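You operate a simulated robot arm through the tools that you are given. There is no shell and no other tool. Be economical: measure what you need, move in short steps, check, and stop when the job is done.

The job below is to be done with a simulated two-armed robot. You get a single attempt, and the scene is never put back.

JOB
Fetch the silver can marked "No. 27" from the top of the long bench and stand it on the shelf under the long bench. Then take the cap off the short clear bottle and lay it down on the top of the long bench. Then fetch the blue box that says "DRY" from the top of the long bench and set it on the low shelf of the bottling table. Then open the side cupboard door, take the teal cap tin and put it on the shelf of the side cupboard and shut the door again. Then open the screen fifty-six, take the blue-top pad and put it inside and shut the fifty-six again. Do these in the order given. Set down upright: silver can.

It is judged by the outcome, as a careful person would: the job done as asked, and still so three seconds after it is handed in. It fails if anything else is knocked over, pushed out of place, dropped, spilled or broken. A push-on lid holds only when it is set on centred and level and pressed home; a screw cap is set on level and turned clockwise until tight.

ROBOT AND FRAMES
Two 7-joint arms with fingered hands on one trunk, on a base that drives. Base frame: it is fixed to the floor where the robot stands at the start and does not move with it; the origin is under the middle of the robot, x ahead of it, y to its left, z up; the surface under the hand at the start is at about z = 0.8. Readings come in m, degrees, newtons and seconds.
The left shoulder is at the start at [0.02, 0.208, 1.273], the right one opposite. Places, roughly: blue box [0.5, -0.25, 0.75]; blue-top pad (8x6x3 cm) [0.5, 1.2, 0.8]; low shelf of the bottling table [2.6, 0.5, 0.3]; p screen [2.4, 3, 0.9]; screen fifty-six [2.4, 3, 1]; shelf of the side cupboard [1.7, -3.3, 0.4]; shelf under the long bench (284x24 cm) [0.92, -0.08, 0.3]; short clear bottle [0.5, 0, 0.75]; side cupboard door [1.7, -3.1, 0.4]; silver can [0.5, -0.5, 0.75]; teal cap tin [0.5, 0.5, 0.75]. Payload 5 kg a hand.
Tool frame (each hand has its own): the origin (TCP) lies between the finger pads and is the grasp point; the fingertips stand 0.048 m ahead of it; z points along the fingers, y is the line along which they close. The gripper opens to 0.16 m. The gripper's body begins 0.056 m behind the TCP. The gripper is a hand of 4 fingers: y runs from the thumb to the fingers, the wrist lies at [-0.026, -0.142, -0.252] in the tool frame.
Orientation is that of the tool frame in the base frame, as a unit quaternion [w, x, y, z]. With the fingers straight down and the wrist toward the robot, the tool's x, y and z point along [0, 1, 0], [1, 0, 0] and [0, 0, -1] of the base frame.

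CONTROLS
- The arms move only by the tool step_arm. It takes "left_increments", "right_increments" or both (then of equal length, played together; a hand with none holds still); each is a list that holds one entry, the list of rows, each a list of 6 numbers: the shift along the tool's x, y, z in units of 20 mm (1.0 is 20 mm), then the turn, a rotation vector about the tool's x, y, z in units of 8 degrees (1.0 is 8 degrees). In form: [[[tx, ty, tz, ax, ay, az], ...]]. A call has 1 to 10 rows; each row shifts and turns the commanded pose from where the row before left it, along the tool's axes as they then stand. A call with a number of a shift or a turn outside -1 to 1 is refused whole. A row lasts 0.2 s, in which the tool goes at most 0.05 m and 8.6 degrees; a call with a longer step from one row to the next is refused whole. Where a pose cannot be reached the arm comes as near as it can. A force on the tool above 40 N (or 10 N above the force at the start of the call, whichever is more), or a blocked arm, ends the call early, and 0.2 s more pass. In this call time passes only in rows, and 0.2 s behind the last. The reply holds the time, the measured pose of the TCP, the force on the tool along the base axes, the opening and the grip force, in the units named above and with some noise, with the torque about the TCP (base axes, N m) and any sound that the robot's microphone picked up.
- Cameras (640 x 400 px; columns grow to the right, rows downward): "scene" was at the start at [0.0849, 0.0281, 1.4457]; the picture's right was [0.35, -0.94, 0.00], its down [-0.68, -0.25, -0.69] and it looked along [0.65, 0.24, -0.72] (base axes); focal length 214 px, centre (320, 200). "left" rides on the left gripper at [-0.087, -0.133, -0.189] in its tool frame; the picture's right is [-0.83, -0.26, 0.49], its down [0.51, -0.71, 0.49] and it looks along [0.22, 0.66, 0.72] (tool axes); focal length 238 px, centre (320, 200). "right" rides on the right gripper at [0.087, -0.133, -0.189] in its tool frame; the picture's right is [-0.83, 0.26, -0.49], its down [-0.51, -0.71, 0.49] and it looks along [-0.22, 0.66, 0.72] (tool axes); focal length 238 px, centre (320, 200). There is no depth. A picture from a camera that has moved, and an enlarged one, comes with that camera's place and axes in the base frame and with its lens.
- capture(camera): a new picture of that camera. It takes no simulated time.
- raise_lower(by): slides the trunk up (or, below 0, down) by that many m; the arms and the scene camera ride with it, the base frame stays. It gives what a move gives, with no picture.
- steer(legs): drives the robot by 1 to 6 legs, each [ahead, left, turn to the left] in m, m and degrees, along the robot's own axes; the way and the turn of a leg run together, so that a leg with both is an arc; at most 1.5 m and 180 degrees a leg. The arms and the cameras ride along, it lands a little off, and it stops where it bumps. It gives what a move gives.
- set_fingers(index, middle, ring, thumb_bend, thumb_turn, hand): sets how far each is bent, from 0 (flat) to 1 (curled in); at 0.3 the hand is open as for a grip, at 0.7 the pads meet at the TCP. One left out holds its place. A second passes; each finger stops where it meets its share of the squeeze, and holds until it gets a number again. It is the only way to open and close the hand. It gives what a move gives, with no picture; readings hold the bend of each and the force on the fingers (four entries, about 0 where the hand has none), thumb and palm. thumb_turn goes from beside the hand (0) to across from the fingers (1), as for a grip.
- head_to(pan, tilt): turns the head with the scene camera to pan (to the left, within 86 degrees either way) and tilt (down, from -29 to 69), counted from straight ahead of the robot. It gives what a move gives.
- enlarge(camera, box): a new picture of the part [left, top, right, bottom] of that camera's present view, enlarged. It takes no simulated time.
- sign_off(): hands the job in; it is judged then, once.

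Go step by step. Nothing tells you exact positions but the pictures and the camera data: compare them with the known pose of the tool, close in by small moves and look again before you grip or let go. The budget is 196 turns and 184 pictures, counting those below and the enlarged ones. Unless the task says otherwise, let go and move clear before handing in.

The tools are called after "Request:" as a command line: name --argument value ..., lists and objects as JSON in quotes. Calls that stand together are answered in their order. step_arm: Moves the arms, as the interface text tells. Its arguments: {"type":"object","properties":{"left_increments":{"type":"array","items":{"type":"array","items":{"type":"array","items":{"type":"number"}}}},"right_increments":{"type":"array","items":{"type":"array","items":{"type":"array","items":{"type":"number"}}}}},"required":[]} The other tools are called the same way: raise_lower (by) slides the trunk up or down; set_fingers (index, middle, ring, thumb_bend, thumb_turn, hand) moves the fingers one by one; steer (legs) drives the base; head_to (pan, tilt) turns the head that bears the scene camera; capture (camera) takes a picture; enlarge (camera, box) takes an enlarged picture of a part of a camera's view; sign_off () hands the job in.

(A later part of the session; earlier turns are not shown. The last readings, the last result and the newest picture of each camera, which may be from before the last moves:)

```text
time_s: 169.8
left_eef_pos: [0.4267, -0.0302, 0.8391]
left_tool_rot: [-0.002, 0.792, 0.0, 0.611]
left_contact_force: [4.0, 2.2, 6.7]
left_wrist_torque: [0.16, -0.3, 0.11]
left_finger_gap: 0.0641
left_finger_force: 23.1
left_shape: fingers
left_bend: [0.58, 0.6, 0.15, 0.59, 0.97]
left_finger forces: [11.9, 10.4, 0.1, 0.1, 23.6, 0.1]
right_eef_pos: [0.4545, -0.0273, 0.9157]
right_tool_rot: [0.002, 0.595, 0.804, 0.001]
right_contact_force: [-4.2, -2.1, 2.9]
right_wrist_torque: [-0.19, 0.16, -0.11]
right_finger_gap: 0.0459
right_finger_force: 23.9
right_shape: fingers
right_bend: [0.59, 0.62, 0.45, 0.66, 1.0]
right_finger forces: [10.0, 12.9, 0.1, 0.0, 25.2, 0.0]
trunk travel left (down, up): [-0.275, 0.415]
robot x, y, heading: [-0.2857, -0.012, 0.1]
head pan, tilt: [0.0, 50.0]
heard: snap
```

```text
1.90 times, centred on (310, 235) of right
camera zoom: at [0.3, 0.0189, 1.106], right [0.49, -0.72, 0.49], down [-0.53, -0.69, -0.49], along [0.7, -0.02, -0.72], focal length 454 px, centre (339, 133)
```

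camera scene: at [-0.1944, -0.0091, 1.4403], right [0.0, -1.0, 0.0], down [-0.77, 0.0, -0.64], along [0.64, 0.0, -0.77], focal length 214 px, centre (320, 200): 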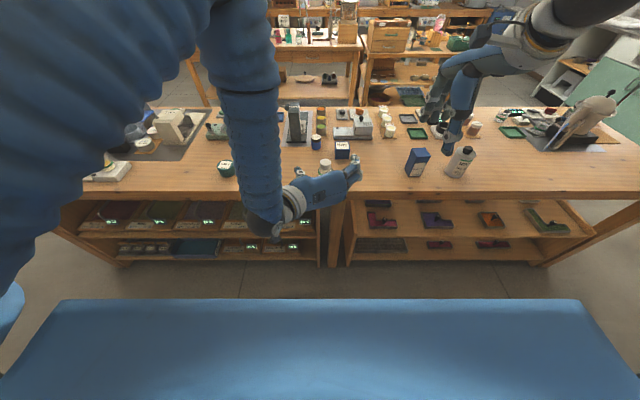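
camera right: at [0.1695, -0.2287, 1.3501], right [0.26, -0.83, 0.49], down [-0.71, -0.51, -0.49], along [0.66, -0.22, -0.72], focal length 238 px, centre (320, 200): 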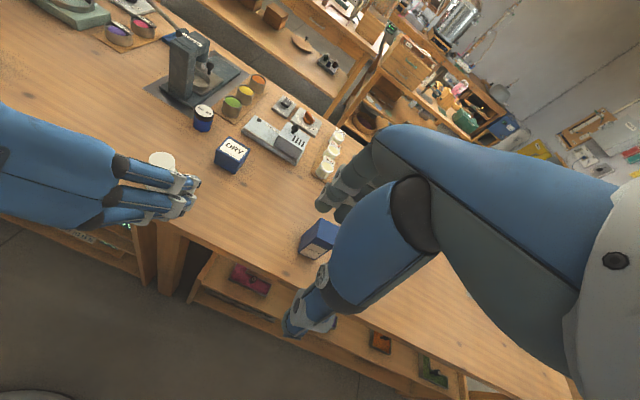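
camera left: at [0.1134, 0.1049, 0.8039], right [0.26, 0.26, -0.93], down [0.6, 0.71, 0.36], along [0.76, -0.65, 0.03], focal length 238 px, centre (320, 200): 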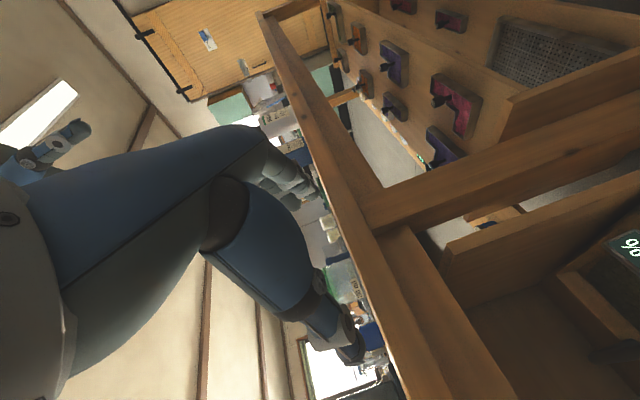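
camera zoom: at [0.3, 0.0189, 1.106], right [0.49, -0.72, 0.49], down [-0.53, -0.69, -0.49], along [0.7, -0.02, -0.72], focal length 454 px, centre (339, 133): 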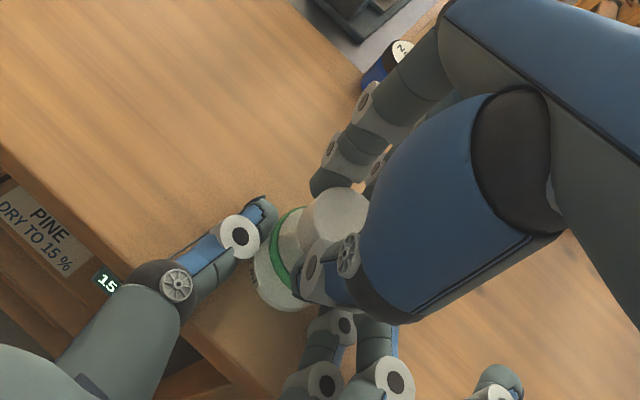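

A snap: the seal gave. I'll keep turning counter-clockwise.

Request:
step_arm --right_increments '[[[0, 0, -0.02, 0, 0, -0.9], [0, 0, -0.02, 0, 0, -0.9], [0, 0, -0.02, 0, 0, -0.9], [0, 0, -0.02, 0, 0, -0.9], [0, 0, -0.02, 0, 0, -0.9], [0, 0, -0.02, 0, 0, -0.9], [0, 0, -0.02, 0, 0, -0.9], [0, 0, -0.02, 0, 0, -0.9], [0, 0, -0.02, 0, 0, -0.9]]]'

Request:
enlarge --camera "right" --box '[200, 130, 420, 340]'

Request:
enlarge --camera "scene" --box '[250, 110, 400, 220]'

```text
time_s: 171.8
left_eef_pos: [0.4265, -0.0311, 0.8384]
left_tool_rot: [0.0, 0.791, 0.001, 0.612]
left_contact_force: [0.7, 8.5, 14.1]
left_wrist_torque: [0.04, -0.49, 0.34]
left_finger_gap: 0.064
left_finger_force: 22.9
left_shape: fingers
left_bend: [0.58, 0.61, 0.15, 0.59, 0.97]
left_finger forces: [10.7, 8.2, 0.0, 0.0, 26.2, 0.0]
right_eef_pos: [0.4548, -0.0271, 0.9195]
right_tool_rot: [0.004, 0.073, 0.997, 0.0]
right_contact_force: [1.1, -11.7, 2.3]
right_wrist_torque: [-0.55, -0.06, -0.15]
right_finger_gap: 0.0458
right_finger_force: 23.8
right_shape: fingers
right_bend: [0.6, 0.62, 0.45, 0.65, 1.0]
right_finger forces: [9.3, 11.3, 0.0, 0.1, 27.4, 0.1]
trunk travel left (down, up): [-0.275, 0.415]
robot x, y, heading: [-0.279, -0.0118, -0.1]
head pan, tilt: [0.0, 50.0]
```

```text
1.90 times, centred on (310, 235) of right
camera zoom: at [0.3467, -0.1445, 1.1101], right [0.86, 0.14, 0.49], down [0.4, -0.78, -0.49], along [0.32, 0.62, -0.72], focal length 454 px, centre (339, 133)
```

zoom: 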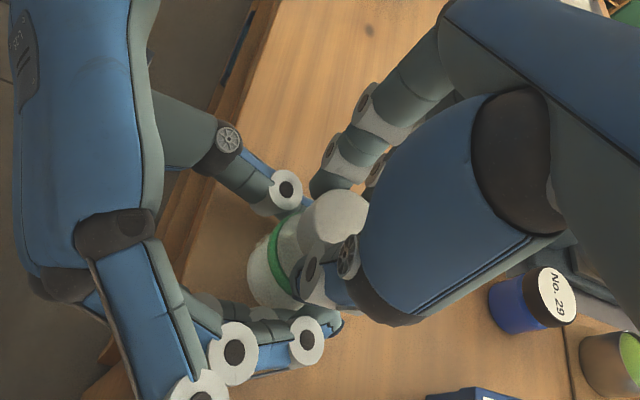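

```text
3.64 times, centred on (325, 165) of scene
camera zoom: at [-0.1959, -0.0095, 1.4404], right [0.0, -1.0, 0.0], down [-0.77, 0.0, -0.64], along [0.64, 0.0, -0.77], focal length 780 px, centre (302, 327)
```

zoom: 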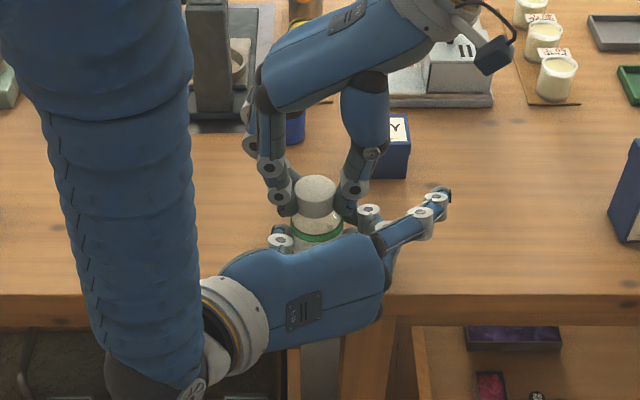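

Request:
step_arm --right_increments '[[[0, 0, -0.15, 0, 0, 0], [0, 0, -0.15, 0, 0, 0]]]'

Request:
enlarge --camera "right" --box '[260, 180, 380, 310]'

```text
time_s: 172.4
left_eef_pos: [0.4257, -0.0324, 0.838]
left_tool_rot: [0.0, 0.792, 0.0, 0.611]
left_contact_force: [-1.6, 5.5, 12.7]
left_wrist_torque: [0.16, -0.49, 0.22]
left_finger_gap: 0.0645
left_finger_force: 23.2
left_shape: fingers
left_bend: [0.58, 0.61, 0.15, 0.59, 0.97]
left_finger forces: [10.8, 9.8, 0.0, 0.0, 25.5, 0.1]
right_eef_pos: [0.4543, -0.0253, 0.9255]
right_tool_rot: [0.003, 0.072, 0.997, 0.001]
right_contact_force: [1.7, -5.5, -1.1]
right_wrist_torque: [-0.25, -0.03, -0.03]
right_finger_gap: 0.0452
right_finger_force: 24.0
right_shape: fingers
right_bend: [0.6, 0.62, 0.45, 0.66, 1.0]
right_finger forces: [10.0, 13.0, 0.0, 0.1, 25.2, 0.1]
trunk travel left (down, up): [-0.275, 0.415]
robot x, y, heading: [-0.2819, -0.0048, -0.1]
head pan, tilt: [0.0, 50.0]
```

```text
3.08 times, centred on (320, 245) of right
camera zoom: at [0.3467, -0.1433, 1.1156], right [0.86, 0.14, 0.49], down [0.4, -0.77, -0.49], along [0.31, 0.62, -0.72], focal length 733 px, centre (320, 62)
```

zoom: 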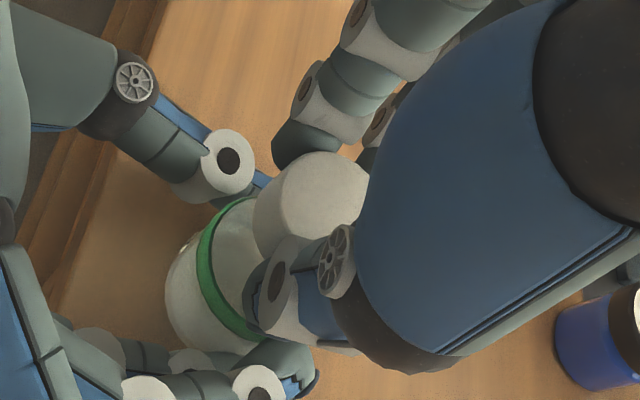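

Little resistance; the cap appears free. I'll lift further and look.

Request:
step_arm --right_increments '[[[0, 0, -0.3, 0, 0, 0], [0, 0, -0.5, 0, 0, 0], [0, 0, -0.7, 0, 0, 0], [0, 0, -1, 0, 0, 0], [0, 0, -1, 0, 0, 0]]]'

Request:
enlarge --camera "scene" --box '[250, 100, 400, 210]'

```text
time_s: 173.6
left_eef_pos: [0.4255, -0.0314, 0.8382]
left_tool_rot: [0.0, 0.792, 0.001, 0.611]
left_contact_force: [-0.5, -0.1, 5.8]
left_wrist_torque: [0.15, -0.2, 0.01]
left_finger_gap: 0.064
left_finger_force: 21.3
left_shape: fingers
left_bend: [0.58, 0.61, 0.15, 0.6, 0.97]
left_finger forces: [12.5, 9.7, 0.0, 0.0, 21.5, 0.0]
right_eef_pos: [0.4543, -0.0272, 0.9969]
right_tool_rot: [0.003, 0.072, 0.997, 0.0]
right_contact_force: [0.0, -0.2, -0.5]
right_wrist_torque: [0.01, -0.01, 0.0]
right_finger_gap: 0.045
right_finger_force: 23.4
right_shape: fingers
right_bend: [0.6, 0.62, 0.45, 0.66, 1.0]
right_finger forces: [11.8, 13.2, 0.0, 0.0, 22.6, 0.0]
trunk travel left (down, up): [-0.275, 0.415]
robot x, y, heading: [-0.2794, -0.0103, 0.3]
head pan, tilt: [0.0, 50.0]
```

```text
3.64 times, centred on (325, 155) of scene
camera zoom: at [-0.1956, -0.0093, 1.4404], right [0.0, -1.0, 0.0], down [-0.77, 0.0, -0.64], along [0.64, 0.0, -0.77], focal length 780 px, centre (302, 364)
```

zoom: 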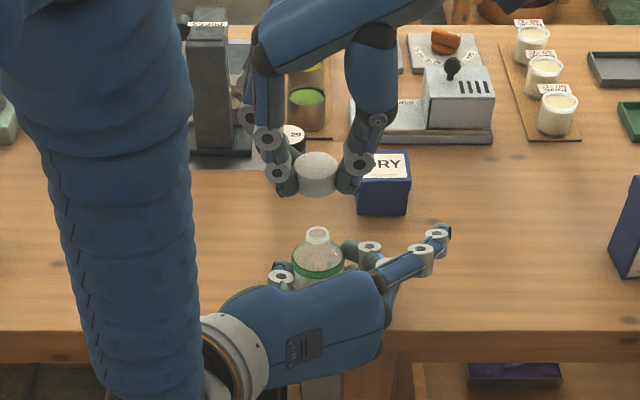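

The cap is off. I'll carry it right to a clear spot on the bench at about (0.46, -0.23).

Request:
step_arm --right_increments '[[[-0.16, -1, 0, 0, 0, 0], [-0.16, -1, 0, 0, 0, 0], [-0.16, -1, 0, 0, 0, 0], [-0.16, -1, 0, 0, 0, 0], [-0.16, -1, 0, 0, 0, 0], [-0.16, -1, 0, 0, 0, 0], [-0.16, -1, 0, 0, 0, 0], [-0.16, -1, 0, 0, 0, 0], [-0.16, -1, 0, 0, 0, 0], [-0.16, -1, 0, 0, 0, 0]]]'

Request:
step_arm --right_increments '[[[0, 0, 1, 0, 0, 0], [0, 0, 1, 0, 0, 0], [0, 0, 1, 0, 0, 0], [0, 0, 1, 0, 0, 0], [0, 0, 1, 0, 0, 0], [0, 0, 1, 0, 0, 0], [0, 0, 0.5, 0, 0, 0]]]'

Request:
enlarge --camera "scene" --box '[270, 100, 420, 210]'

Request:
enlarge --camera "right" --box '[200, 130, 420, 340]'

```text
time_s: 175.8
left_eef_pos: [0.4262, -0.0316, 0.8369]
left_tool_rot: [0.0, 0.792, 0.001, 0.611]
left_contact_force: [-1.6, 0.4, 5.5]
left_wrist_torque: [0.21, -0.15, 0.05]
left_finger_gap: 0.0643
left_finger_force: 22.2
left_shape: fingers
left_bend: [0.58, 0.61, 0.15, 0.6, 0.97]
left_finger forces: [12.0, 9.8, 0.0, 0.0, 22.0, 0.0]
right_eef_pos: [0.4579, -0.229, 0.9954]
right_tool_rot: [0.003, 0.074, 0.997, 0.001]
right_contact_force: [-0.9, -0.1, -0.5]
right_wrist_torque: [0.04, -0.01, -0.02]
right_finger_gap: 0.0449
right_finger_force: 23.7
right_shape: fingers
right_bend: [0.6, 0.62, 0.45, 0.66, 1.0]
right_finger forces: [11.7, 13.2, 0.0, 0.0, 22.5, 0.0]
trunk travel left (down, up): [-0.275, 0.415]
robot x, y, heading: [-0.2833, -0.0092, 0.2]
head pan, tilt: [0.0, 50.0]
```

```text
time_s: 177.4
left_eef_pos: [0.4267, -0.0318, 0.8389]
left_tool_rot: [0.0, 0.791, 0.001, 0.611]
left_contact_force: [0.9, 2.9, 4.7]
left_wrist_torque: [0.17, -0.07, 0.27]
left_finger_gap: 0.0643
left_finger_force: 21.8
left_shape: fingers
left_bend: [0.58, 0.61, 0.16, 0.6, 0.97]
left_finger forces: [12.3, 10.3, 0.0, 0.1, 21.7, 0.0]
right_eef_pos: [0.4585, -0.2295, 0.866]
right_tool_rot: [0.002, 0.073, 0.997, -0.001]
right_contact_force: [-1.3, -2.7, 0.0]
right_wrist_torque: [0.1, -0.04, 0.09]
right_finger_gap: 0.045
right_finger_force: 24.2
right_shape: fingers
right_bend: [0.6, 0.62, 0.45, 0.66, 1.0]
right_finger forces: [11.9, 12.9, 0.1, 0.0, 22.6, 0.0]
trunk travel left (down, up): [-0.275, 0.415]
robot x, y, heading: [-0.2814, -0.0134, -0.0]
head pan, tilt: [0.0, 50.0]
```

```text
3.64 times, centred on (345, 155) of scene
camera zoom: at [-0.1951, -0.0095, 1.4404], right [0.0, -1.0, 0.0], down [-0.77, 0.0, -0.64], along [0.64, 0.0, -0.77], focal length 780 px, centre (229, 364)
```

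zoom: 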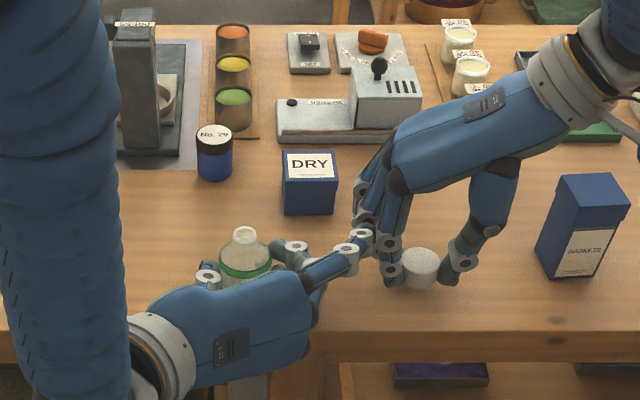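

```text
1.90 times, centred on (310, 235) of right
camera zoom: at [0.3498, -0.347, 1.0554], right [0.86, 0.13, 0.49], down [0.4, -0.78, -0.49], along [0.32, 0.62, -0.72], focal length 454 px, centre (339, 133)
```

zoom: 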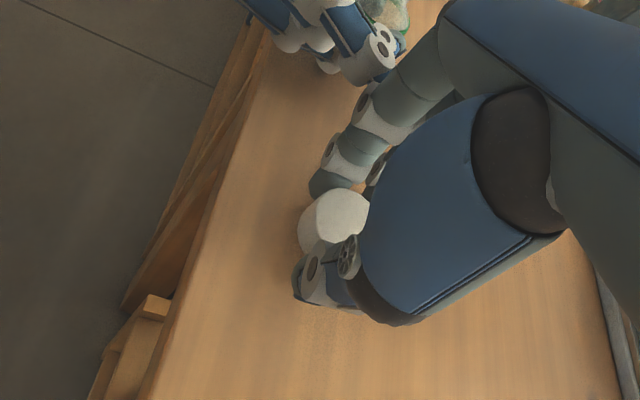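

The left ring finger lightly touches the right fingers; I'll shift the cap 4 cm right and then lower it to the table.

Request:
step_arm --right_increments '[[[0, -1, 0, 0, 0, 0], [0, -1, 0, 0, 0, 0], [0, 0, 0.3, 0, 0, 0], [0, 0, 0.2, 0, 0, 0], [0, 0, 0.1, 0, 0, 0], [0, 0, 0.1, 0, 0, 0], [0, 0, 0.1, 0, 0, 0], [0, 0, 0.1, 0, 0, 0]]]'

```text
time_s: 179.3
left_eef_pos: [0.4251, -0.0315, 0.838]
left_tool_rot: [0.0, 0.791, 0.001, 0.612]
left_contact_force: [-0.3, 1.2, 3.2]
left_wrist_torque: [0.18, -0.06, 0.07]
left_finger_gap: 0.0639
left_finger_force: 22.2
left_shape: fingers
left_bend: [0.58, 0.61, 0.15, 0.6, 0.97]
left_finger forces: [12.1, 10.1, 0.1, 0.1, 22.4, 0.1]
right_eef_pos: [0.4527, -0.2677, 0.8546]
right_tool_rot: [0.005, 0.073, 0.997, 0.002]
right_contact_force: [-4.0, -0.3, 16.0]
right_wrist_torque: [0.79, 0.53, 0.13]
right_finger_gap: 0.0446
right_finger_force: 32.5
right_shape: fingers
right_bend: [0.6, 0.62, 0.45, 0.66, 1.0]
right_finger forces: [28.4, 12.9, 0.1, 0.1, 23.4, 0.0]
trunk travel left (down, up): [-0.275, 0.415]
robot x, y, heading: [-0.2808, -0.009, 0.1]
head pan, tilt: [0.0, 50.0]
stopped in row 8 (right hand): the force on the tool passed its limit at 41 N (the readings are from after the stop); the commanded pose is now the measured one
```

Request:
step_arm --right_increments '[[[0, 0, -0.1, 0, 0, 0]]]'

Request:
set_fingers --hand "right" --index 0.5 --middle 0.5 --ring 0.45 --thumb_bend 0.5

Request:
step_arm --right_increments '[[[0, 0, -0.5, 0, 0, 0], [0, 0, -1, 0, 0, 0], [0, 0, -1, 0, 0, 0], [0, 0, -1, 0, 0, 0], [0, 0, -1, 0, 0, 0], [0, 0, -1, 0, 0, 0], [0, 0, -1, 0, 0, 0], [0, 0, -1, 0, 0, 0]]]'

Request:
enlarge --camera "scene" --box '[270, 100, 420, 210]'

```text
time_s: 179.7
left_eef_pos: [0.4248, -0.0329, 0.8388]
left_tool_rot: [-0.001, 0.792, 0.001, 0.61]
left_contact_force: [-1.7, -0.9, 5.4]
left_wrist_torque: [0.17, -0.16, 0.02]
left_finger_gap: 0.064
left_finger_force: 22.5
left_shape: fingers
left_bend: [0.58, 0.61, 0.15, 0.6, 0.97]
left_finger forces: [12.4, 10.5, 0.0, 0.0, 22.0, 0.0]
right_eef_pos: [0.4521, -0.2661, 0.8543]
right_tool_rot: [0.004, 0.073, 0.997, 0.002]
right_contact_force: [-1.0, 0.5, 6.4]
right_wrist_torque: [0.29, 0.1, 0.02]
right_finger_gap: 0.0451
right_finger_force: 27.1
right_shape: fingers
right_bend: [0.6, 0.62, 0.45, 0.66, 1.0]
right_finger forces: [17.8, 13.5, 0.0, 0.0, 22.6, 0.0]
trunk travel left (down, up): [-0.275, 0.415]
robot x, y, heading: [-0.2806, -0.0093, -0.3]
head pan, tilt: [0.0, 50.0]
```

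```text
time_s: 180.7
left_eef_pos: [0.4253, -0.0319, 0.8379]
left_tool_rot: [-0.001, 0.792, 0.001, 0.611]
left_contact_force: [-0.6, 0.2, 5.9]
left_wrist_torque: [0.2, -0.24, 0.02]
left_finger_gap: 0.0643
left_finger_force: 22.4
left_shape: fingers
left_bend: [0.58, 0.61, 0.15, 0.6, 0.97]
left_finger forces: [12.1, 10.8, 0.0, 0.1, 22.3, 0.1]
right_eef_pos: [0.4521, -0.2683, 0.8543]
right_tool_rot: [0.006, 0.072, 0.997, 0.002]
right_contact_force: [0.2, -2.5, 8.5]
right_wrist_torque: [0.22, -0.25, -0.12]
right_finger_gap: 0.0904
right_finger_force: 4.9
right_shape: fingers
right_bend: [0.5, 0.52, 0.45, 0.5, 1.0]
right_finger forces: [0.2, 9.2, 0.0, 0.0, 0.0, 0.1]
trunk travel left (down, up): [-0.275, 0.415]
robot x, y, heading: [-0.2845, -0.0081, -0.0]
head pan, tilt: [0.0, 50.0]
```

```text
time_s: 182.5
left_eef_pos: [0.4261, -0.0324, 0.8387]
left_tool_rot: [-0.001, 0.791, 0.001, 0.611]
left_contact_force: [0.8, 0.3, 6.7]
left_wrist_torque: [0.19, -0.22, -0.01]
left_finger_gap: 0.0641
left_finger_force: 22.6
left_shape: fingers
left_bend: [0.58, 0.61, 0.15, 0.6, 0.97]
left_finger forces: [12.6, 10.3, 0.0, 0.0, 21.7, 0.2]
right_eef_pos: [0.452, -0.2673, 1.0038]
right_tool_rot: [0.005, 0.073, 0.997, 0.001]
right_contact_force: [-0.3, 0.5, -0.4]
right_wrist_torque: [-0.05, -0.04, -0.02]
right_finger_gap: 0.0905
right_finger_force: 0.1
right_shape: fingers
right_bend: [0.5, 0.5, 0.45, 0.5, 1.0]
right_finger forces: [0.0, 0.0, 0.1, 0.0, 0.0, 0.0]
trunk travel left (down, up): [-0.275, 0.415]
robot x, y, heading: [-0.2838, -0.0094, -0.1]
head pan, tilt: [0.0, 50.0]
```

```text
3.64 times, centred on (345, 155) of scene
camera zoom: at [-0.1957, -0.0093, 1.4404], right [0.0, -1.0, 0.0], down [-0.77, 0.0, -0.64], along [0.64, 0.0, -0.77], focal length 780 px, centre (229, 364)
```

zoom: 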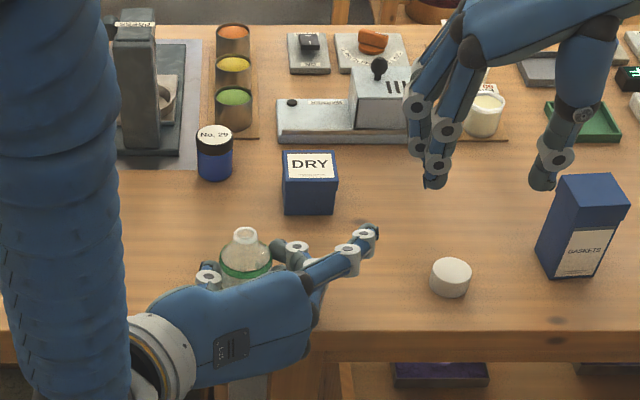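

The cap lies on the bench. Now release the bottle with the left hand and retreat.

Request:
set_fingers --hand "left" --index 0.4 --middle 0.4 --thumb_bend 0.4

Request:
step_arm --left_increments '[[[-0.1, 0, -0.5, 0, 0, 0], [-0.24, 0, -0.9, 0, 0, 0], [-0.24, 0, -0.9, 0, 0, 0], [-0.24, 0, -0.9, 0, 0, 0], [-0.24, 0, -0.9, 0, 0, 0], [-0.24, 0, -0.9, 0, 0, 0], [-0.24, 0, -0.9, 0, 0, 0]]]'

Request:
enlarge --camera "scene" --box '[250, 100, 420, 230]'

```text
time_s: 183.5
left_eef_pos: [0.4262, -0.0318, 0.8369]
left_tool_rot: [-0.001, 0.792, 0.001, 0.61]
left_contact_force: [-0.7, 0.9, 0.1]
left_wrist_torque: [0.0, 0.02, -0.03]
left_finger_gap: 0.131
left_finger_force: 0.1
left_shape: fingers
left_bend: [0.4, 0.4, 0.15, 0.4, 0.97]
left_finger forces: [0.0, 0.1, 0.0, 0.0, 0.0, 0.0]
right_eef_pos: [0.4525, -0.2675, 1.0037]
right_tool_rot: [0.004, 0.072, 0.997, 0.002]
right_contact_force: [0.3, 0.1, 0.4]
right_wrist_torque: [0.03, 0.03, -0.01]
right_finger_gap: 0.0906
right_finger_force: 0.1
right_shape: fingers
right_bend: [0.5, 0.5, 0.45, 0.5, 1.0]
right_finger forces: [0.1, 0.0, 0.0, 0.0, 0.0, 0.0]
trunk travel left (down, up): [-0.275, 0.415]
robot x, y, heading: [-0.2849, -0.0092, -0.3]
head pan, tilt: [0.0, 50.0]
```

```text
time_s: 185.1
left_eef_pos: [0.3043, -0.032, 0.838]
left_tool_rot: [0.0, 0.792, 0.001, 0.611]
left_contact_force: [-0.2, 0.1, 0.1]
left_wrist_torque: [0.02, 0.02, 0.0]
left_finger_gap: 0.1308
left_finger_force: 0.0
left_shape: fingers
left_bend: [0.4, 0.4, 0.15, 0.4, 0.97]
left_finger forces: [0.1, 0.0, 0.0, 0.0, 0.0, 0.1]
right_eef_pos: [0.4517, -0.2687, 1.0035]
right_tool_rot: [0.004, 0.072, 0.997, 0.001]
right_contact_force: [-0.9, 0.0, 0.6]
right_wrist_torque: [0.0, -0.02, -0.02]
right_finger_gap: 0.0907
right_finger_force: 0.1
right_shape: fingers
right_bend: [0.5, 0.5, 0.45, 0.5, 1.0]
right_finger forces: [0.0, 0.0, 0.0, 0.0, 0.1, 0.0]
trunk travel left (down, up): [-0.275, 0.415]
robot x, y, heading: [-0.2809, -0.0104, -0.0]
head pan, tilt: [0.0, 50.0]
```

```text
3.08 times, centred on (335, 165) of scene
camera zoom: at [-0.1951, -0.0094, 1.4403], right [0.0, -1.0, 0.0], down [-0.77, 0.0, -0.64], along [0.64, 0.0, -0.77], focal length 660 px, centre (274, 308)
```

zoom: 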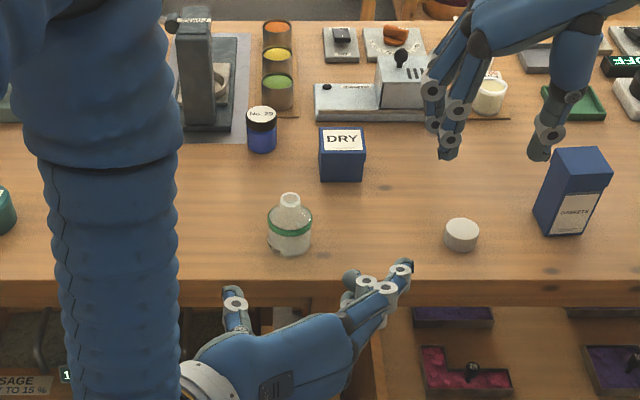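

The bottle is open and standing, cap on the bench. Next is the DRY box at about (0.61, -0.11): raise the left hand aside and turn the right hand back to its default orientation.

Request:
step_arm --left_increments '[[[0.97, -0.2, -0.25, 0, 0, 0], [0.97, -0.5, -0.25, 0, 0, 0], [0.97, -1, -0.25, 0, 0, 0], [0.97, -1, -0.25, 0, 0, 0], [0.97, -1, -0.25, 0, 0, 0], [0.97, -1, -0.25, 0, 0, 0], [0.97, -1, -0.25, 0, 0, 0], [0.97, -1, -0.25, 0, 0, 0], [0.97, -1, -0.25, 0, 0, 0], [0.97, -1, -0.25, 0, 0, 0]]]' --right_increments '[[[0, 0, -0.4, 0, 0, 1], [0, 0, -0.4, 0, 0, 1], [0, 0, -0.4, 0, 0, 1], [0, 0, -0.4, 0, 0, 1], [0, 0, -0.4, 0, 0, 1], [0, 0, -0.4, 0, 0, 1], [0, 0, -0.4, 0, 0, 1], [0, 0, -0.4, 0, 0, 1], [0, 0, -0.4, 0, 0, 1], [0, 0, -0.4, 0, 0, 1]]]'

Request:
step_arm --left_increments '[[[0, 0, 0, 0, -1, 0], [0, 0, 0, 0, -1, 0], [0, 0, 0, 0, -1, 0], [0, 0, 0, 0, -1, 0], [0, 0, 0, 0, -1, 0], [0, 0, 0, 0, -1, 0], [0, 0, 0, 0, -1, 0], [0, 0, 0, 0, -1, 0], [0, 0, 0, 0, -1, 0], [0, 0, 0, 0, -0.4, 0]]]' --right_increments '[[[0.79, 0.8, 0, 0, 0, 0.12], [0.79, 0.8, 0, 0, 0, 0], [0.79, 0.8, 0, 0, 0, 0], [0.79, 0.8, 0, 0, 0, 0], [0.79, 0.8, 0, 0, 0, 0], [0.79, 0.8, 0, 0, 0, 0], [0.79, 0.8, 0, 0, 0, 0], [0.79, 0.8, 0, 0, 0, 0], [0.79, 0.8, 0, 0, 0, 0], [0.79, 0.8, 0, 0, 0, 0]]]'

Request:
capture --camera "scene"

Request:
capture --camera "right"

```text
time_s: 187.3
left_eef_pos: [0.3025, 0.1426, 1.0383]
left_tool_rot: [0.0, 0.792, 0.001, 0.611]
left_contact_force: [-1.0, 0.9, 0.4]
left_wrist_torque: [-0.05, -0.04, -0.01]
left_finger_gap: 0.1308
left_finger_force: 0.0
left_shape: fingers
left_bend: [0.4, 0.4, 0.15, 0.4, 0.97]
left_finger forces: [0.1, 0.1, 0.0, 0.0, 0.0, 0.0]
right_eef_pos: [0.4502, -0.2677, 1.0839]
right_tool_rot: [0.002, 0.698, 0.716, 0.004]
right_contact_force: [-0.2, 0.1, 1.0]
right_wrist_torque: [-0.02, -0.05, -0.04]
right_finger_gap: 0.0905
right_finger_force: 0.1
right_shape: fingers
right_bend: [0.5, 0.5, 0.45, 0.5, 1.0]
right_finger forces: [0.0, 0.0, 0.0, 0.0, 0.1, 0.0]
trunk travel left (down, up): [-0.275, 0.415]
robot x, y, heading: [-0.2819, -0.0072, 0.1]
head pan, tilt: [0.0, 50.0]
```

```text
time_s: 189.5
left_eef_pos: [0.3044, 0.1432, 1.0375]
left_tool_rot: [-0.001, 1.0, 0.0, -0.001]
left_contact_force: [0.6, -0.3, -0.5]
left_wrist_torque: [-0.03, 0.04, 0.06]
left_finger_gap: 0.1307
left_finger_force: 0.1
left_shape: fingers
left_bend: [0.4, 0.4, 0.15, 0.4, 0.97]
left_finger forces: [0.0, 0.0, 0.0, 0.0, 0.0, 0.0]
right_eef_pos: [0.608, -0.1079, 1.0848]
right_tool_rot: [0.003, 0.703, 0.711, 0.003]
right_contact_force: [0.7, -0.2, -0.6]
right_wrist_torque: [0.01, 0.0, 0.0]
right_finger_gap: 0.0908
right_finger_force: 0.1
right_shape: fingers
right_bend: [0.5, 0.5, 0.45, 0.5, 1.0]
right_finger forces: [0.0, 0.0, 0.0, 0.1, 0.0, 0.0]
trunk travel left (down, up): [-0.275, 0.415]
robot x, y, heading: [-0.2813, -0.0108, 0.2]
head pan, tilt: [0.0, 50.0]
```

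```text
101 pictures are left
camera scene: at [-0.1941, -0.0088, 1.4402], right [0.0, -1.0, 0.0], down [-0.77, 0.0, -0.64], along [0.64, 0.0, -0.77], focal length 214 px, centre (320, 200)
```

scene: 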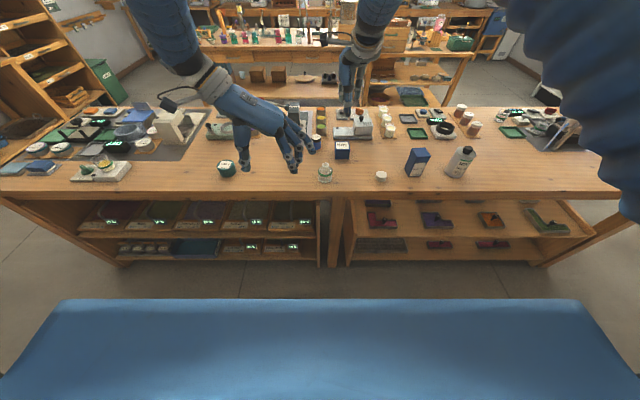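

```text
100 pictures are left
camera right: at [0.4723, -0.021, 1.2748], right [0.26, -0.83, 0.49], down [-0.7, -0.51, -0.5], along [0.66, -0.21, -0.72], focal length 238 px, centre (320, 200)
```

right: 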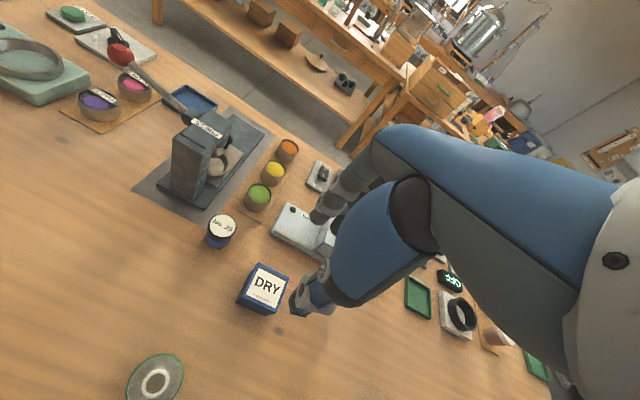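

Request:
set_fingers --hand "right" --index 0.44 --middle 0.44 --ring 0.44 --thumb_bend 0.44

Request:
step_arm --right_increments '[[[0, 0.03, 0.95, 0, 0, 0], [0, 0.03, 0.95, 0, 0, 0], [0, 0.03, 0.95, 0, 0, 0], [0, 0.03, 0.95, 0, 0, 0], [0, 0.03, 0.95, 0, 0, 0], [0, 0.03, 0.95, 0, 0, 0], [0, 0.03, 0.95, 0, 0, 0], [0, 0.03, 0.95, 0, 0, 0]]]'

Request:
enlarge --camera "right" --box '[200, 130, 420, 340]'

Request:
enlarge --camera "scene" --box '[290, 80, 400, 180]'

```text
time_s: 190.5
left_eef_pos: [0.3048, 0.1418, 1.0386]
left_tool_rot: [0.0, 1.0, 0.001, -0.001]
left_contact_force: [-0.4, 0.0, -0.2]
left_wrist_torque: [0.0, 0.01, 0.0]
left_finger_gap: 0.131
left_finger_force: 0.1
left_shape: fingers
left_bend: [0.4, 0.4, 0.15, 0.4, 0.97]
left_finger forces: [0.0, 0.1, 0.0, 0.0, 0.1, 0.0]
right_eef_pos: [0.6079, -0.1072, 1.0849]
right_tool_rot: [0.002, 0.702, 0.712, 0.003]
right_contact_force: [-0.1, -0.8, 0.1]
right_wrist_torque: [0.02, -0.04, 0.01]
right_finger_gap: 0.1143
right_finger_force: 0.0
right_shape: fingers
right_bend: [0.44, 0.44, 0.44, 0.44, 0.99]
right_finger forces: [0.0, 0.0, 0.0, 0.0, 0.0, 0.0]
trunk travel left (down, up): [-0.275, 0.415]
robot x, y, heading: [-0.2834, -0.0111, 0.1]
head pan, tilt: [0.0, 50.0]
```

```text
time_s: 192.3
left_eef_pos: [0.3049, 0.1411, 1.0375]
left_tool_rot: [0.0, 1.0, 0.0, 0.0]
left_contact_force: [-0.2, -0.7, -0.4]
left_wrist_torque: [0.0, 0.05, -0.03]
left_finger_gap: 0.1308
left_finger_force: 0.1
left_shape: fingers
left_bend: [0.4, 0.4, 0.15, 0.4, 0.97]
left_finger forces: [0.1, 0.1, 0.1, 0.0, 0.0, 0.1]
right_eef_pos: [0.6154, -0.1071, 0.9315]
right_tool_rot: [0.003, 0.702, 0.712, 0.004]
right_contact_force: [0.7, -0.7, 1.4]
right_wrist_torque: [-0.04, 0.09, 0.0]
right_finger_gap: 0.1144
right_finger_force: 0.1
right_shape: fingers
right_bend: [0.44, 0.44, 0.44, 0.44, 0.99]
right_finger forces: [0.1, 0.0, 0.1, 0.0, 0.1, 0.1]
trunk travel left (down, up): [-0.275, 0.415]
robot x, y, heading: [-0.2828, -0.0065, -0.2]
head pan, tilt: [0.0, 50.0]
```

```text
1.90 times, centred on (310, 235) of right
camera zoom: at [0.4788, -0.0213, 1.1211], right [0.26, -0.83, 0.49], down [-0.7, -0.51, -0.5], along [0.67, -0.21, -0.72], focal length 454 px, centre (339, 133)
```

zoom: 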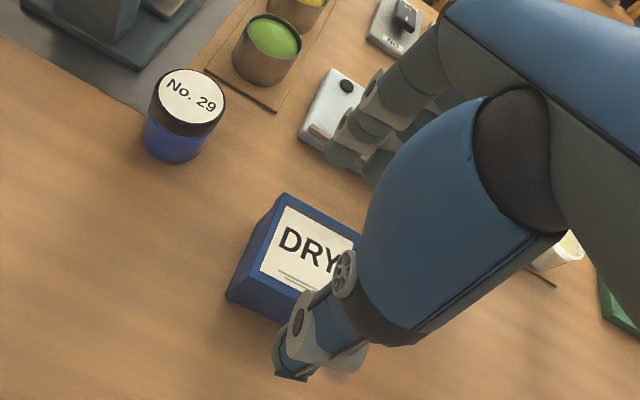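

```text
4.00 times, centred on (345, 130) of scene
camera zoom: at [-0.1941, -0.0093, 1.4402], right [0.0, -1.0, 0.0], down [-0.77, 0.0, -0.64], along [0.64, 0.0, -0.77], focal length 858 px, centre (220, 480)
```

zoom: 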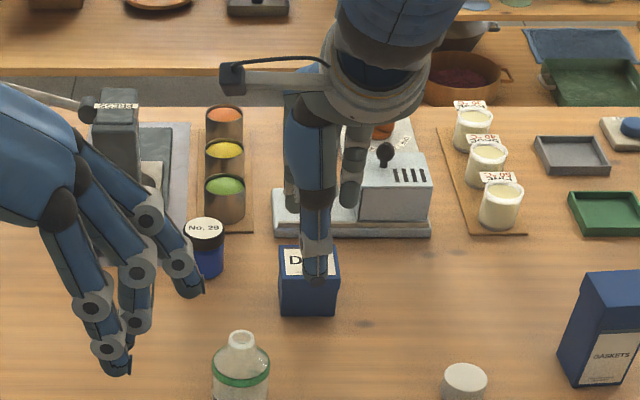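

Request:
step_arm --right_increments '[[[0, 0.05, 0.9, 0, 0, 0], [0, 0.05, 0.9, 0, 0, 0], [0, 0, 0.9, 0, 0, 0], [0, 0, 0.85, 0, 0, 0]]]'

Request:
set_fingers --hand "right" --index 0.75 --middle 0.75 --ring 0.75 --thumb_bend 0.75

Request:
step_arm --right_increments '[[[0, 0, -0.3, 0, 0, 0], [0, 0, -0.6, 0, 0, 0], [0, 0, -1, 0, 0, 0], [0, 0, -1, 0, 0, 0], [0, 0, -1, 0, 0, 0], [0, 0, -1, 0, 0, 0], [0, 0, -1, 0, 0, 0]]]'

Request:
enlarge --camera "scene" --box '[270, 60, 420, 190]'

```text
time_s: 193.3
left_eef_pos: [0.3048, 0.1425, 1.0387]
left_tool_rot: [-0.001, 1.0, 0.001, -0.001]
left_contact_force: [0.5, -0.7, 0.8]
left_wrist_torque: [-0.05, 0.02, 0.0]
left_finger_gap: 0.1311
left_finger_force: 0.2
left_shape: fingers
left_bend: [0.4, 0.4, 0.15, 0.4, 0.97]
left_finger forces: [0.1, 0.1, 0.0, 0.0, 0.1, 0.0]
right_eef_pos: [0.6176, -0.1066, 0.8631]
right_tool_rot: [0.003, 0.703, 0.711, 0.003]
right_contact_force: [0.7, -0.6, 0.0]
right_wrist_torque: [-0.01, 0.02, 0.01]
right_finger_gap: 0.1145
right_finger_force: 0.2
right_shape: fingers
right_bend: [0.44, 0.44, 0.44, 0.44, 0.99]
right_finger forces: [0.0, 0.1, 0.0, 0.0, 0.0, 0.0]
trunk travel left (down, up): [-0.275, 0.415]
robot x, y, heading: [-0.283, -0.0104, 0.1]
head pan, tilt: [0.0, 50.0]
```

```text
time_s: 194.3
left_eef_pos: [0.3049, 0.1418, 1.0389]
left_tool_rot: [0.0, 1.0, 0.001, 0.0]
left_contact_force: [-0.4, 0.4, -0.3]
left_wrist_torque: [0.02, 0.01, -0.02]
left_finger_gap: 0.1309
left_finger_force: 0.1
left_shape: fingers
left_bend: [0.4, 0.4, 0.15, 0.4, 0.97]
left_finger forces: [0.0, 0.0, 0.0, 0.0, 0.1, 0.1]
right_eef_pos: [0.6183, -0.1072, 0.8632]
right_tool_rot: [0.003, 0.703, 0.711, 0.003]
right_contact_force: [0.2, 0.2, 2.2]
right_wrist_torque: [-0.11, 0.0, -0.07]
right_finger_gap: 0.0718
right_finger_force: 25.3
right_shape: fingers
right_bend: [0.56, 0.57, 0.75, 0.57, 1.0]
right_finger forces: [12.6, 12.6, 0.0, 0.0, 25.3, 0.0]
trunk travel left (down, up): [-0.275, 0.415]
robot x, y, heading: [-0.2834, -0.009, -0.1]
head pan, tilt: [0.0, 50.0]
```

```text
time_s: 195.9
left_eef_pos: [0.3042, 0.1417, 1.0381]
left_tool_rot: [0.0, 1.0, 0.001, 0.001]
left_contact_force: [-1.4, 0.2, -0.6]
left_wrist_torque: [-0.02, -0.06, 0.03]
left_finger_gap: 0.1308
left_finger_force: 0.1
left_shape: fingers
left_bend: [0.4, 0.4, 0.15, 0.4, 0.97]
left_finger forces: [0.0, 0.0, 0.0, 0.0, 0.0, 0.1]
right_eef_pos: [0.6148, -0.1084, 0.9822]
right_tool_rot: [0.003, 0.703, 0.712, 0.004]
right_contact_force: [-0.4, 0.3, -2.8]
right_wrist_torque: [-0.01, -0.11, 0.0]
right_finger_gap: 0.0718
right_finger_force: 24.6
right_shape: fingers
right_bend: [0.56, 0.57, 0.75, 0.57, 1.0]
right_finger forces: [12.4, 12.5, 0.2, 0.1, 24.7, 0.0]
trunk travel left (down, up): [-0.275, 0.415]
robot x, y, heading: [-0.2827, -0.0098, 0.0]
head pan, tilt: [0.0, 50.0]
```

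```text
3.08 times, centred on (345, 125) of scene
camera zoom: at [-0.1954, -0.0092, 1.4404], right [0.0, -1.0, 0.0], down [-0.77, 0.0, -0.64], along [0.64, 0.0, -0.77], focal length 660 px, centre (243, 431)
```

zoom: 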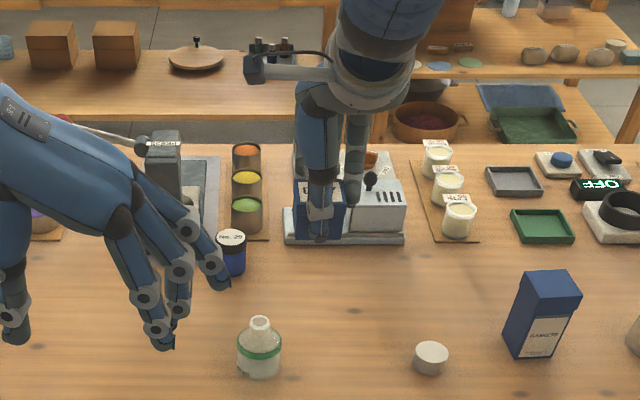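

The DRY box is held. I'll raise the trunk, tuck the arm in, and drive around the left end to face the bottling table.

Request:
raise_lower --by 0.35

Request:
step_arm --right_increments '[[[0, -1, 0, 0, 0, 0], [0, -1, 0, 0, 0, 0], [0, -1, 0, 0, 0, 0], [0, -1, 0, 0, 0, 0], [0, -1, 0, 0, 0, 0], [0, -1, 0, 0, 0, 0], [0, -1, 0, 0, 0, 0], [0, -1, 0, 0, 0, 0], [0, -1, 0, 0, 0, 0], [0, -1, 0, 0, 0, 0]]]'

Request:
steer --legs '[[0, 1.05, 0], [0, 1.05, 0], [0.95, 0, 0], [0.95, 0, 0]]'

Request:
head_to --pan -45 --tilt 35

Request:
capture --camera "scene"

```text
time_s: 199.3
left_eef_pos: [0.3052, 0.141, 1.3888]
left_tool_rot: [0.0, 1.0, 0.002, 0.0]
left_contact_force: [0.6, 0.0, 0.1]
left_wrist_torque: [-0.02, -0.03, 0.01]
left_finger_gap: 0.1309
left_finger_force: 0.0
left_shape: fingers
left_bend: [0.4, 0.4, 0.15, 0.4, 0.97]
left_finger forces: [0.1, 0.1, 0.0, 0.0, 0.0, 0.1]
right_eef_pos: [0.6165, -0.1079, 1.3303]
right_tool_rot: [0.003, 0.703, 0.711, 0.004]
right_contact_force: [-0.6, -0.2, -2.1]
right_wrist_torque: [0.06, -0.01, -0.02]
right_finger_gap: 0.0718
right_finger_force: 24.8
right_shape: fingers
right_bend: [0.56, 0.57, 0.75, 0.57, 1.0]
right_finger forces: [12.4, 12.5, 0.2, 0.0, 24.7, 0.0]
trunk travel left (down, up): [-0.625, 0.065]
robot x, y, heading: [-0.2798, -0.0084, -0.1]
head pan, tilt: [0.0, 50.0]
```

```text
time_s: 201.5
left_eef_pos: [0.306, 0.1404, 1.3878]
left_tool_rot: [-0.001, 1.0, 0.002, 0.0]
left_contact_force: [0.1, -0.7, 0.7]
left_wrist_torque: [0.13, 0.0, -0.03]
left_finger_gap: 0.1309
left_finger_force: 0.0
left_shape: fingers
left_bend: [0.4, 0.4, 0.15, 0.4, 0.97]
left_finger forces: [0.0, 0.1, 0.0, 0.1, 0.0, 0.1]
right_eef_pos: [0.4156, -0.1128, 1.3299]
right_tool_rot: [0.003, 0.704, 0.711, 0.005]
right_contact_force: [-0.2, -0.4, -1.7]
right_wrist_torque: [0.09, 0.0, 0.01]
right_finger_gap: 0.0717
right_finger_force: 24.7
right_shape: fingers
right_bend: [0.56, 0.57, 0.75, 0.57, 1.0]
right_finger forces: [12.1, 12.4, 0.2, 0.0, 24.3, 0.0]
trunk travel left (down, up): [-0.625, 0.065]
robot x, y, heading: [-0.2816, -0.0111, 0.1]
head pan, tilt: [0.0, 50.0]
```

```text
time_s: 221.0
left_eef_pos: [2.214, 2.1855, 1.3891]
left_tool_rot: [0.0, 1.0, -0.01, 0.0]
left_contact_force: [-0.4, -0.2, 0.2]
left_wrist_torque: [-0.02, -0.01, 0.02]
left_finger_gap: 0.1308
left_finger_force: 0.0
left_shape: fingers
left_bend: [0.4, 0.4, 0.15, 0.4, 0.97]
left_finger forces: [0.0, 0.0, 0.0, 0.0, 0.1, 0.1]
right_eef_pos: [2.3216, 1.932, 1.3297]
right_tool_rot: [0.002, 0.71, 0.705, 0.004]
right_contact_force: [-0.6, 0.9, -3.4]
right_wrist_torque: [0.01, -0.01, 0.01]
right_finger_gap: 0.0718
right_finger_force: 23.7
right_shape: fingers
right_bend: [0.56, 0.57, 0.75, 0.57, 1.0]
right_finger forces: [12.1, 12.4, 0.4, 0.0, 24.3, 0.1]
trunk travel left (down, up): [-0.625, 0.065]
robot x, y, heading: [1.6284, 2.046, -1.3]
head pan, tilt: [0.0, 50.0]
```

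```text
time_s: 222.1
left_eef_pos: [2.2151, 2.184, 1.3891]
left_tool_rot: [0.001, 1.0, -0.008, -0.001]
left_contact_force: [-0.5, 0.0, -0.2]
left_wrist_torque: [-0.04, 0.0, -0.02]
left_finger_gap: 0.131
left_finger_force: 0.0
left_shape: fingers
left_bend: [0.4, 0.4, 0.15, 0.4, 0.97]
left_finger forces: [0.0, 0.1, 0.0, 0.0, 0.0, 0.0]
right_eef_pos: [2.3212, 1.9308, 1.3295]
right_tool_rot: [0.003, 0.71, 0.704, 0.003]
right_contact_force: [-0.4, -0.4, -2.1]
right_wrist_torque: [0.06, -0.05, 0.03]
right_finger_gap: 0.0717
right_finger_force: 24.5
right_shape: fingers
right_bend: [0.56, 0.57, 0.75, 0.57, 1.0]
right_finger forces: [12.1, 12.4, 0.4, 0.0, 24.3, 0.0]
trunk travel left (down, up): [-0.625, 0.065]
robot x, y, heading: [1.6256, 2.045, -1.3]
head pan, tilt: [-45.0, 35.0]
```

```text
96 pictures are left
camera scene: at [1.6962, 1.9814, 1.812], right [-0.72, -0.69, 0.0], down [-0.4, 0.41, -0.82], along [0.57, -0.59, -0.57], focal length 214 px, centre (320, 200)
```

scene: 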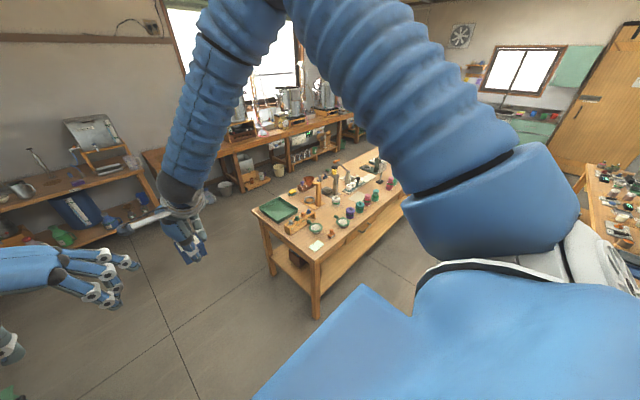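

Request:
steer --legs '[[0, -1.25, 1.3]]'

Request:
head_to --pan 0 --tilt 50

Request:
capture --camera "scene"

```text
time_s: 228.4
left_eef_pos: [2.2047, 0.9556, 1.3882]
left_tool_rot: [0.001, 1.0, 0.007, 0.0]
left_contact_force: [0.9, -0.2, 0.4]
left_wrist_torque: [-0.03, -0.03, 0.01]
left_finger_gap: 0.1309
left_finger_force: 0.1
left_shape: fingers
left_bend: [0.4, 0.4, 0.15, 0.4, 0.97]
left_finger forces: [0.0, 0.0, 0.0, 0.0, 0.1, 0.0]
right_eef_pos: [2.3189, 0.7036, 1.3277]
right_tool_rot: [0.003, 0.699, 0.715, 0.004]
right_contact_force: [0.3, -0.6, -2.3]
right_wrist_torque: [-0.02, -0.03, 0.03]
right_finger_gap: 0.0718
right_finger_force: 24.1
right_shape: fingers
right_bend: [0.56, 0.57, 0.75, 0.57, 1.0]
right_finger forces: [12.0, 12.4, 0.4, 0.0, 24.3, 0.0]
trunk travel left (down, up): [-0.625, 0.065]
robot x, y, heading: [1.6188, 0.8002, 0.6]
head pan, tilt: [-45.0, 35.0]
```

```text
time_s: 229.5
left_eef_pos: [2.2051, 0.9552, 1.3888]
left_tool_rot: [0.0, 1.0, 0.006, -0.001]
left_contact_force: [0.3, 0.5, -0.5]
left_wrist_torque: [0.0, -0.03, 0.01]
left_finger_gap: 0.1312
left_finger_force: 0.0
left_shape: fingers
left_bend: [0.4, 0.4, 0.15, 0.4, 0.97]
left_finger forces: [0.0, 0.0, 0.0, 0.0, 0.1, 0.0]
right_eef_pos: [2.3192, 0.7036, 1.3297]
right_tool_rot: [0.003, 0.699, 0.715, 0.004]
right_contact_force: [0.0, 0.5, -2.6]
right_wrist_torque: [0.05, 0.01, -0.03]
right_finger_gap: 0.0719
right_finger_force: 24.8
right_shape: fingers
right_bend: [0.56, 0.57, 0.75, 0.57, 1.0]
right_finger forces: [12.0, 12.3, 0.3, 0.1, 24.4, 0.1]
trunk travel left (down, up): [-0.625, 0.065]
robot x, y, heading: [1.62, 0.8003, 0.5]
head pan, tilt: [0.0, 50.0]
```

```text
95 pictures are left
camera scene: at [1.7071, 0.7982, 1.7903], right [0.01, -1.0, 0.0], down [-0.77, -0.01, -0.64], along [0.64, 0.01, -0.77], focal length 214 px, centre (320, 200)
```

scene: 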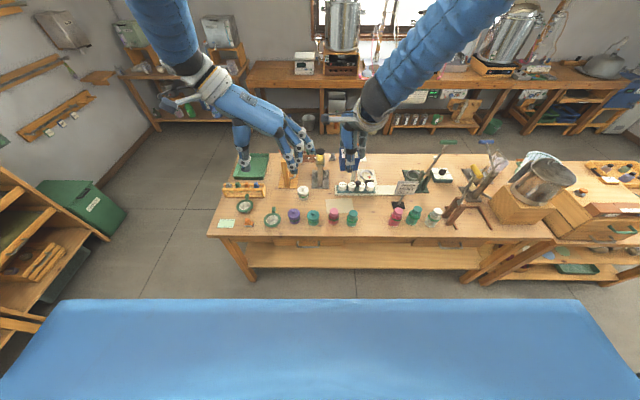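

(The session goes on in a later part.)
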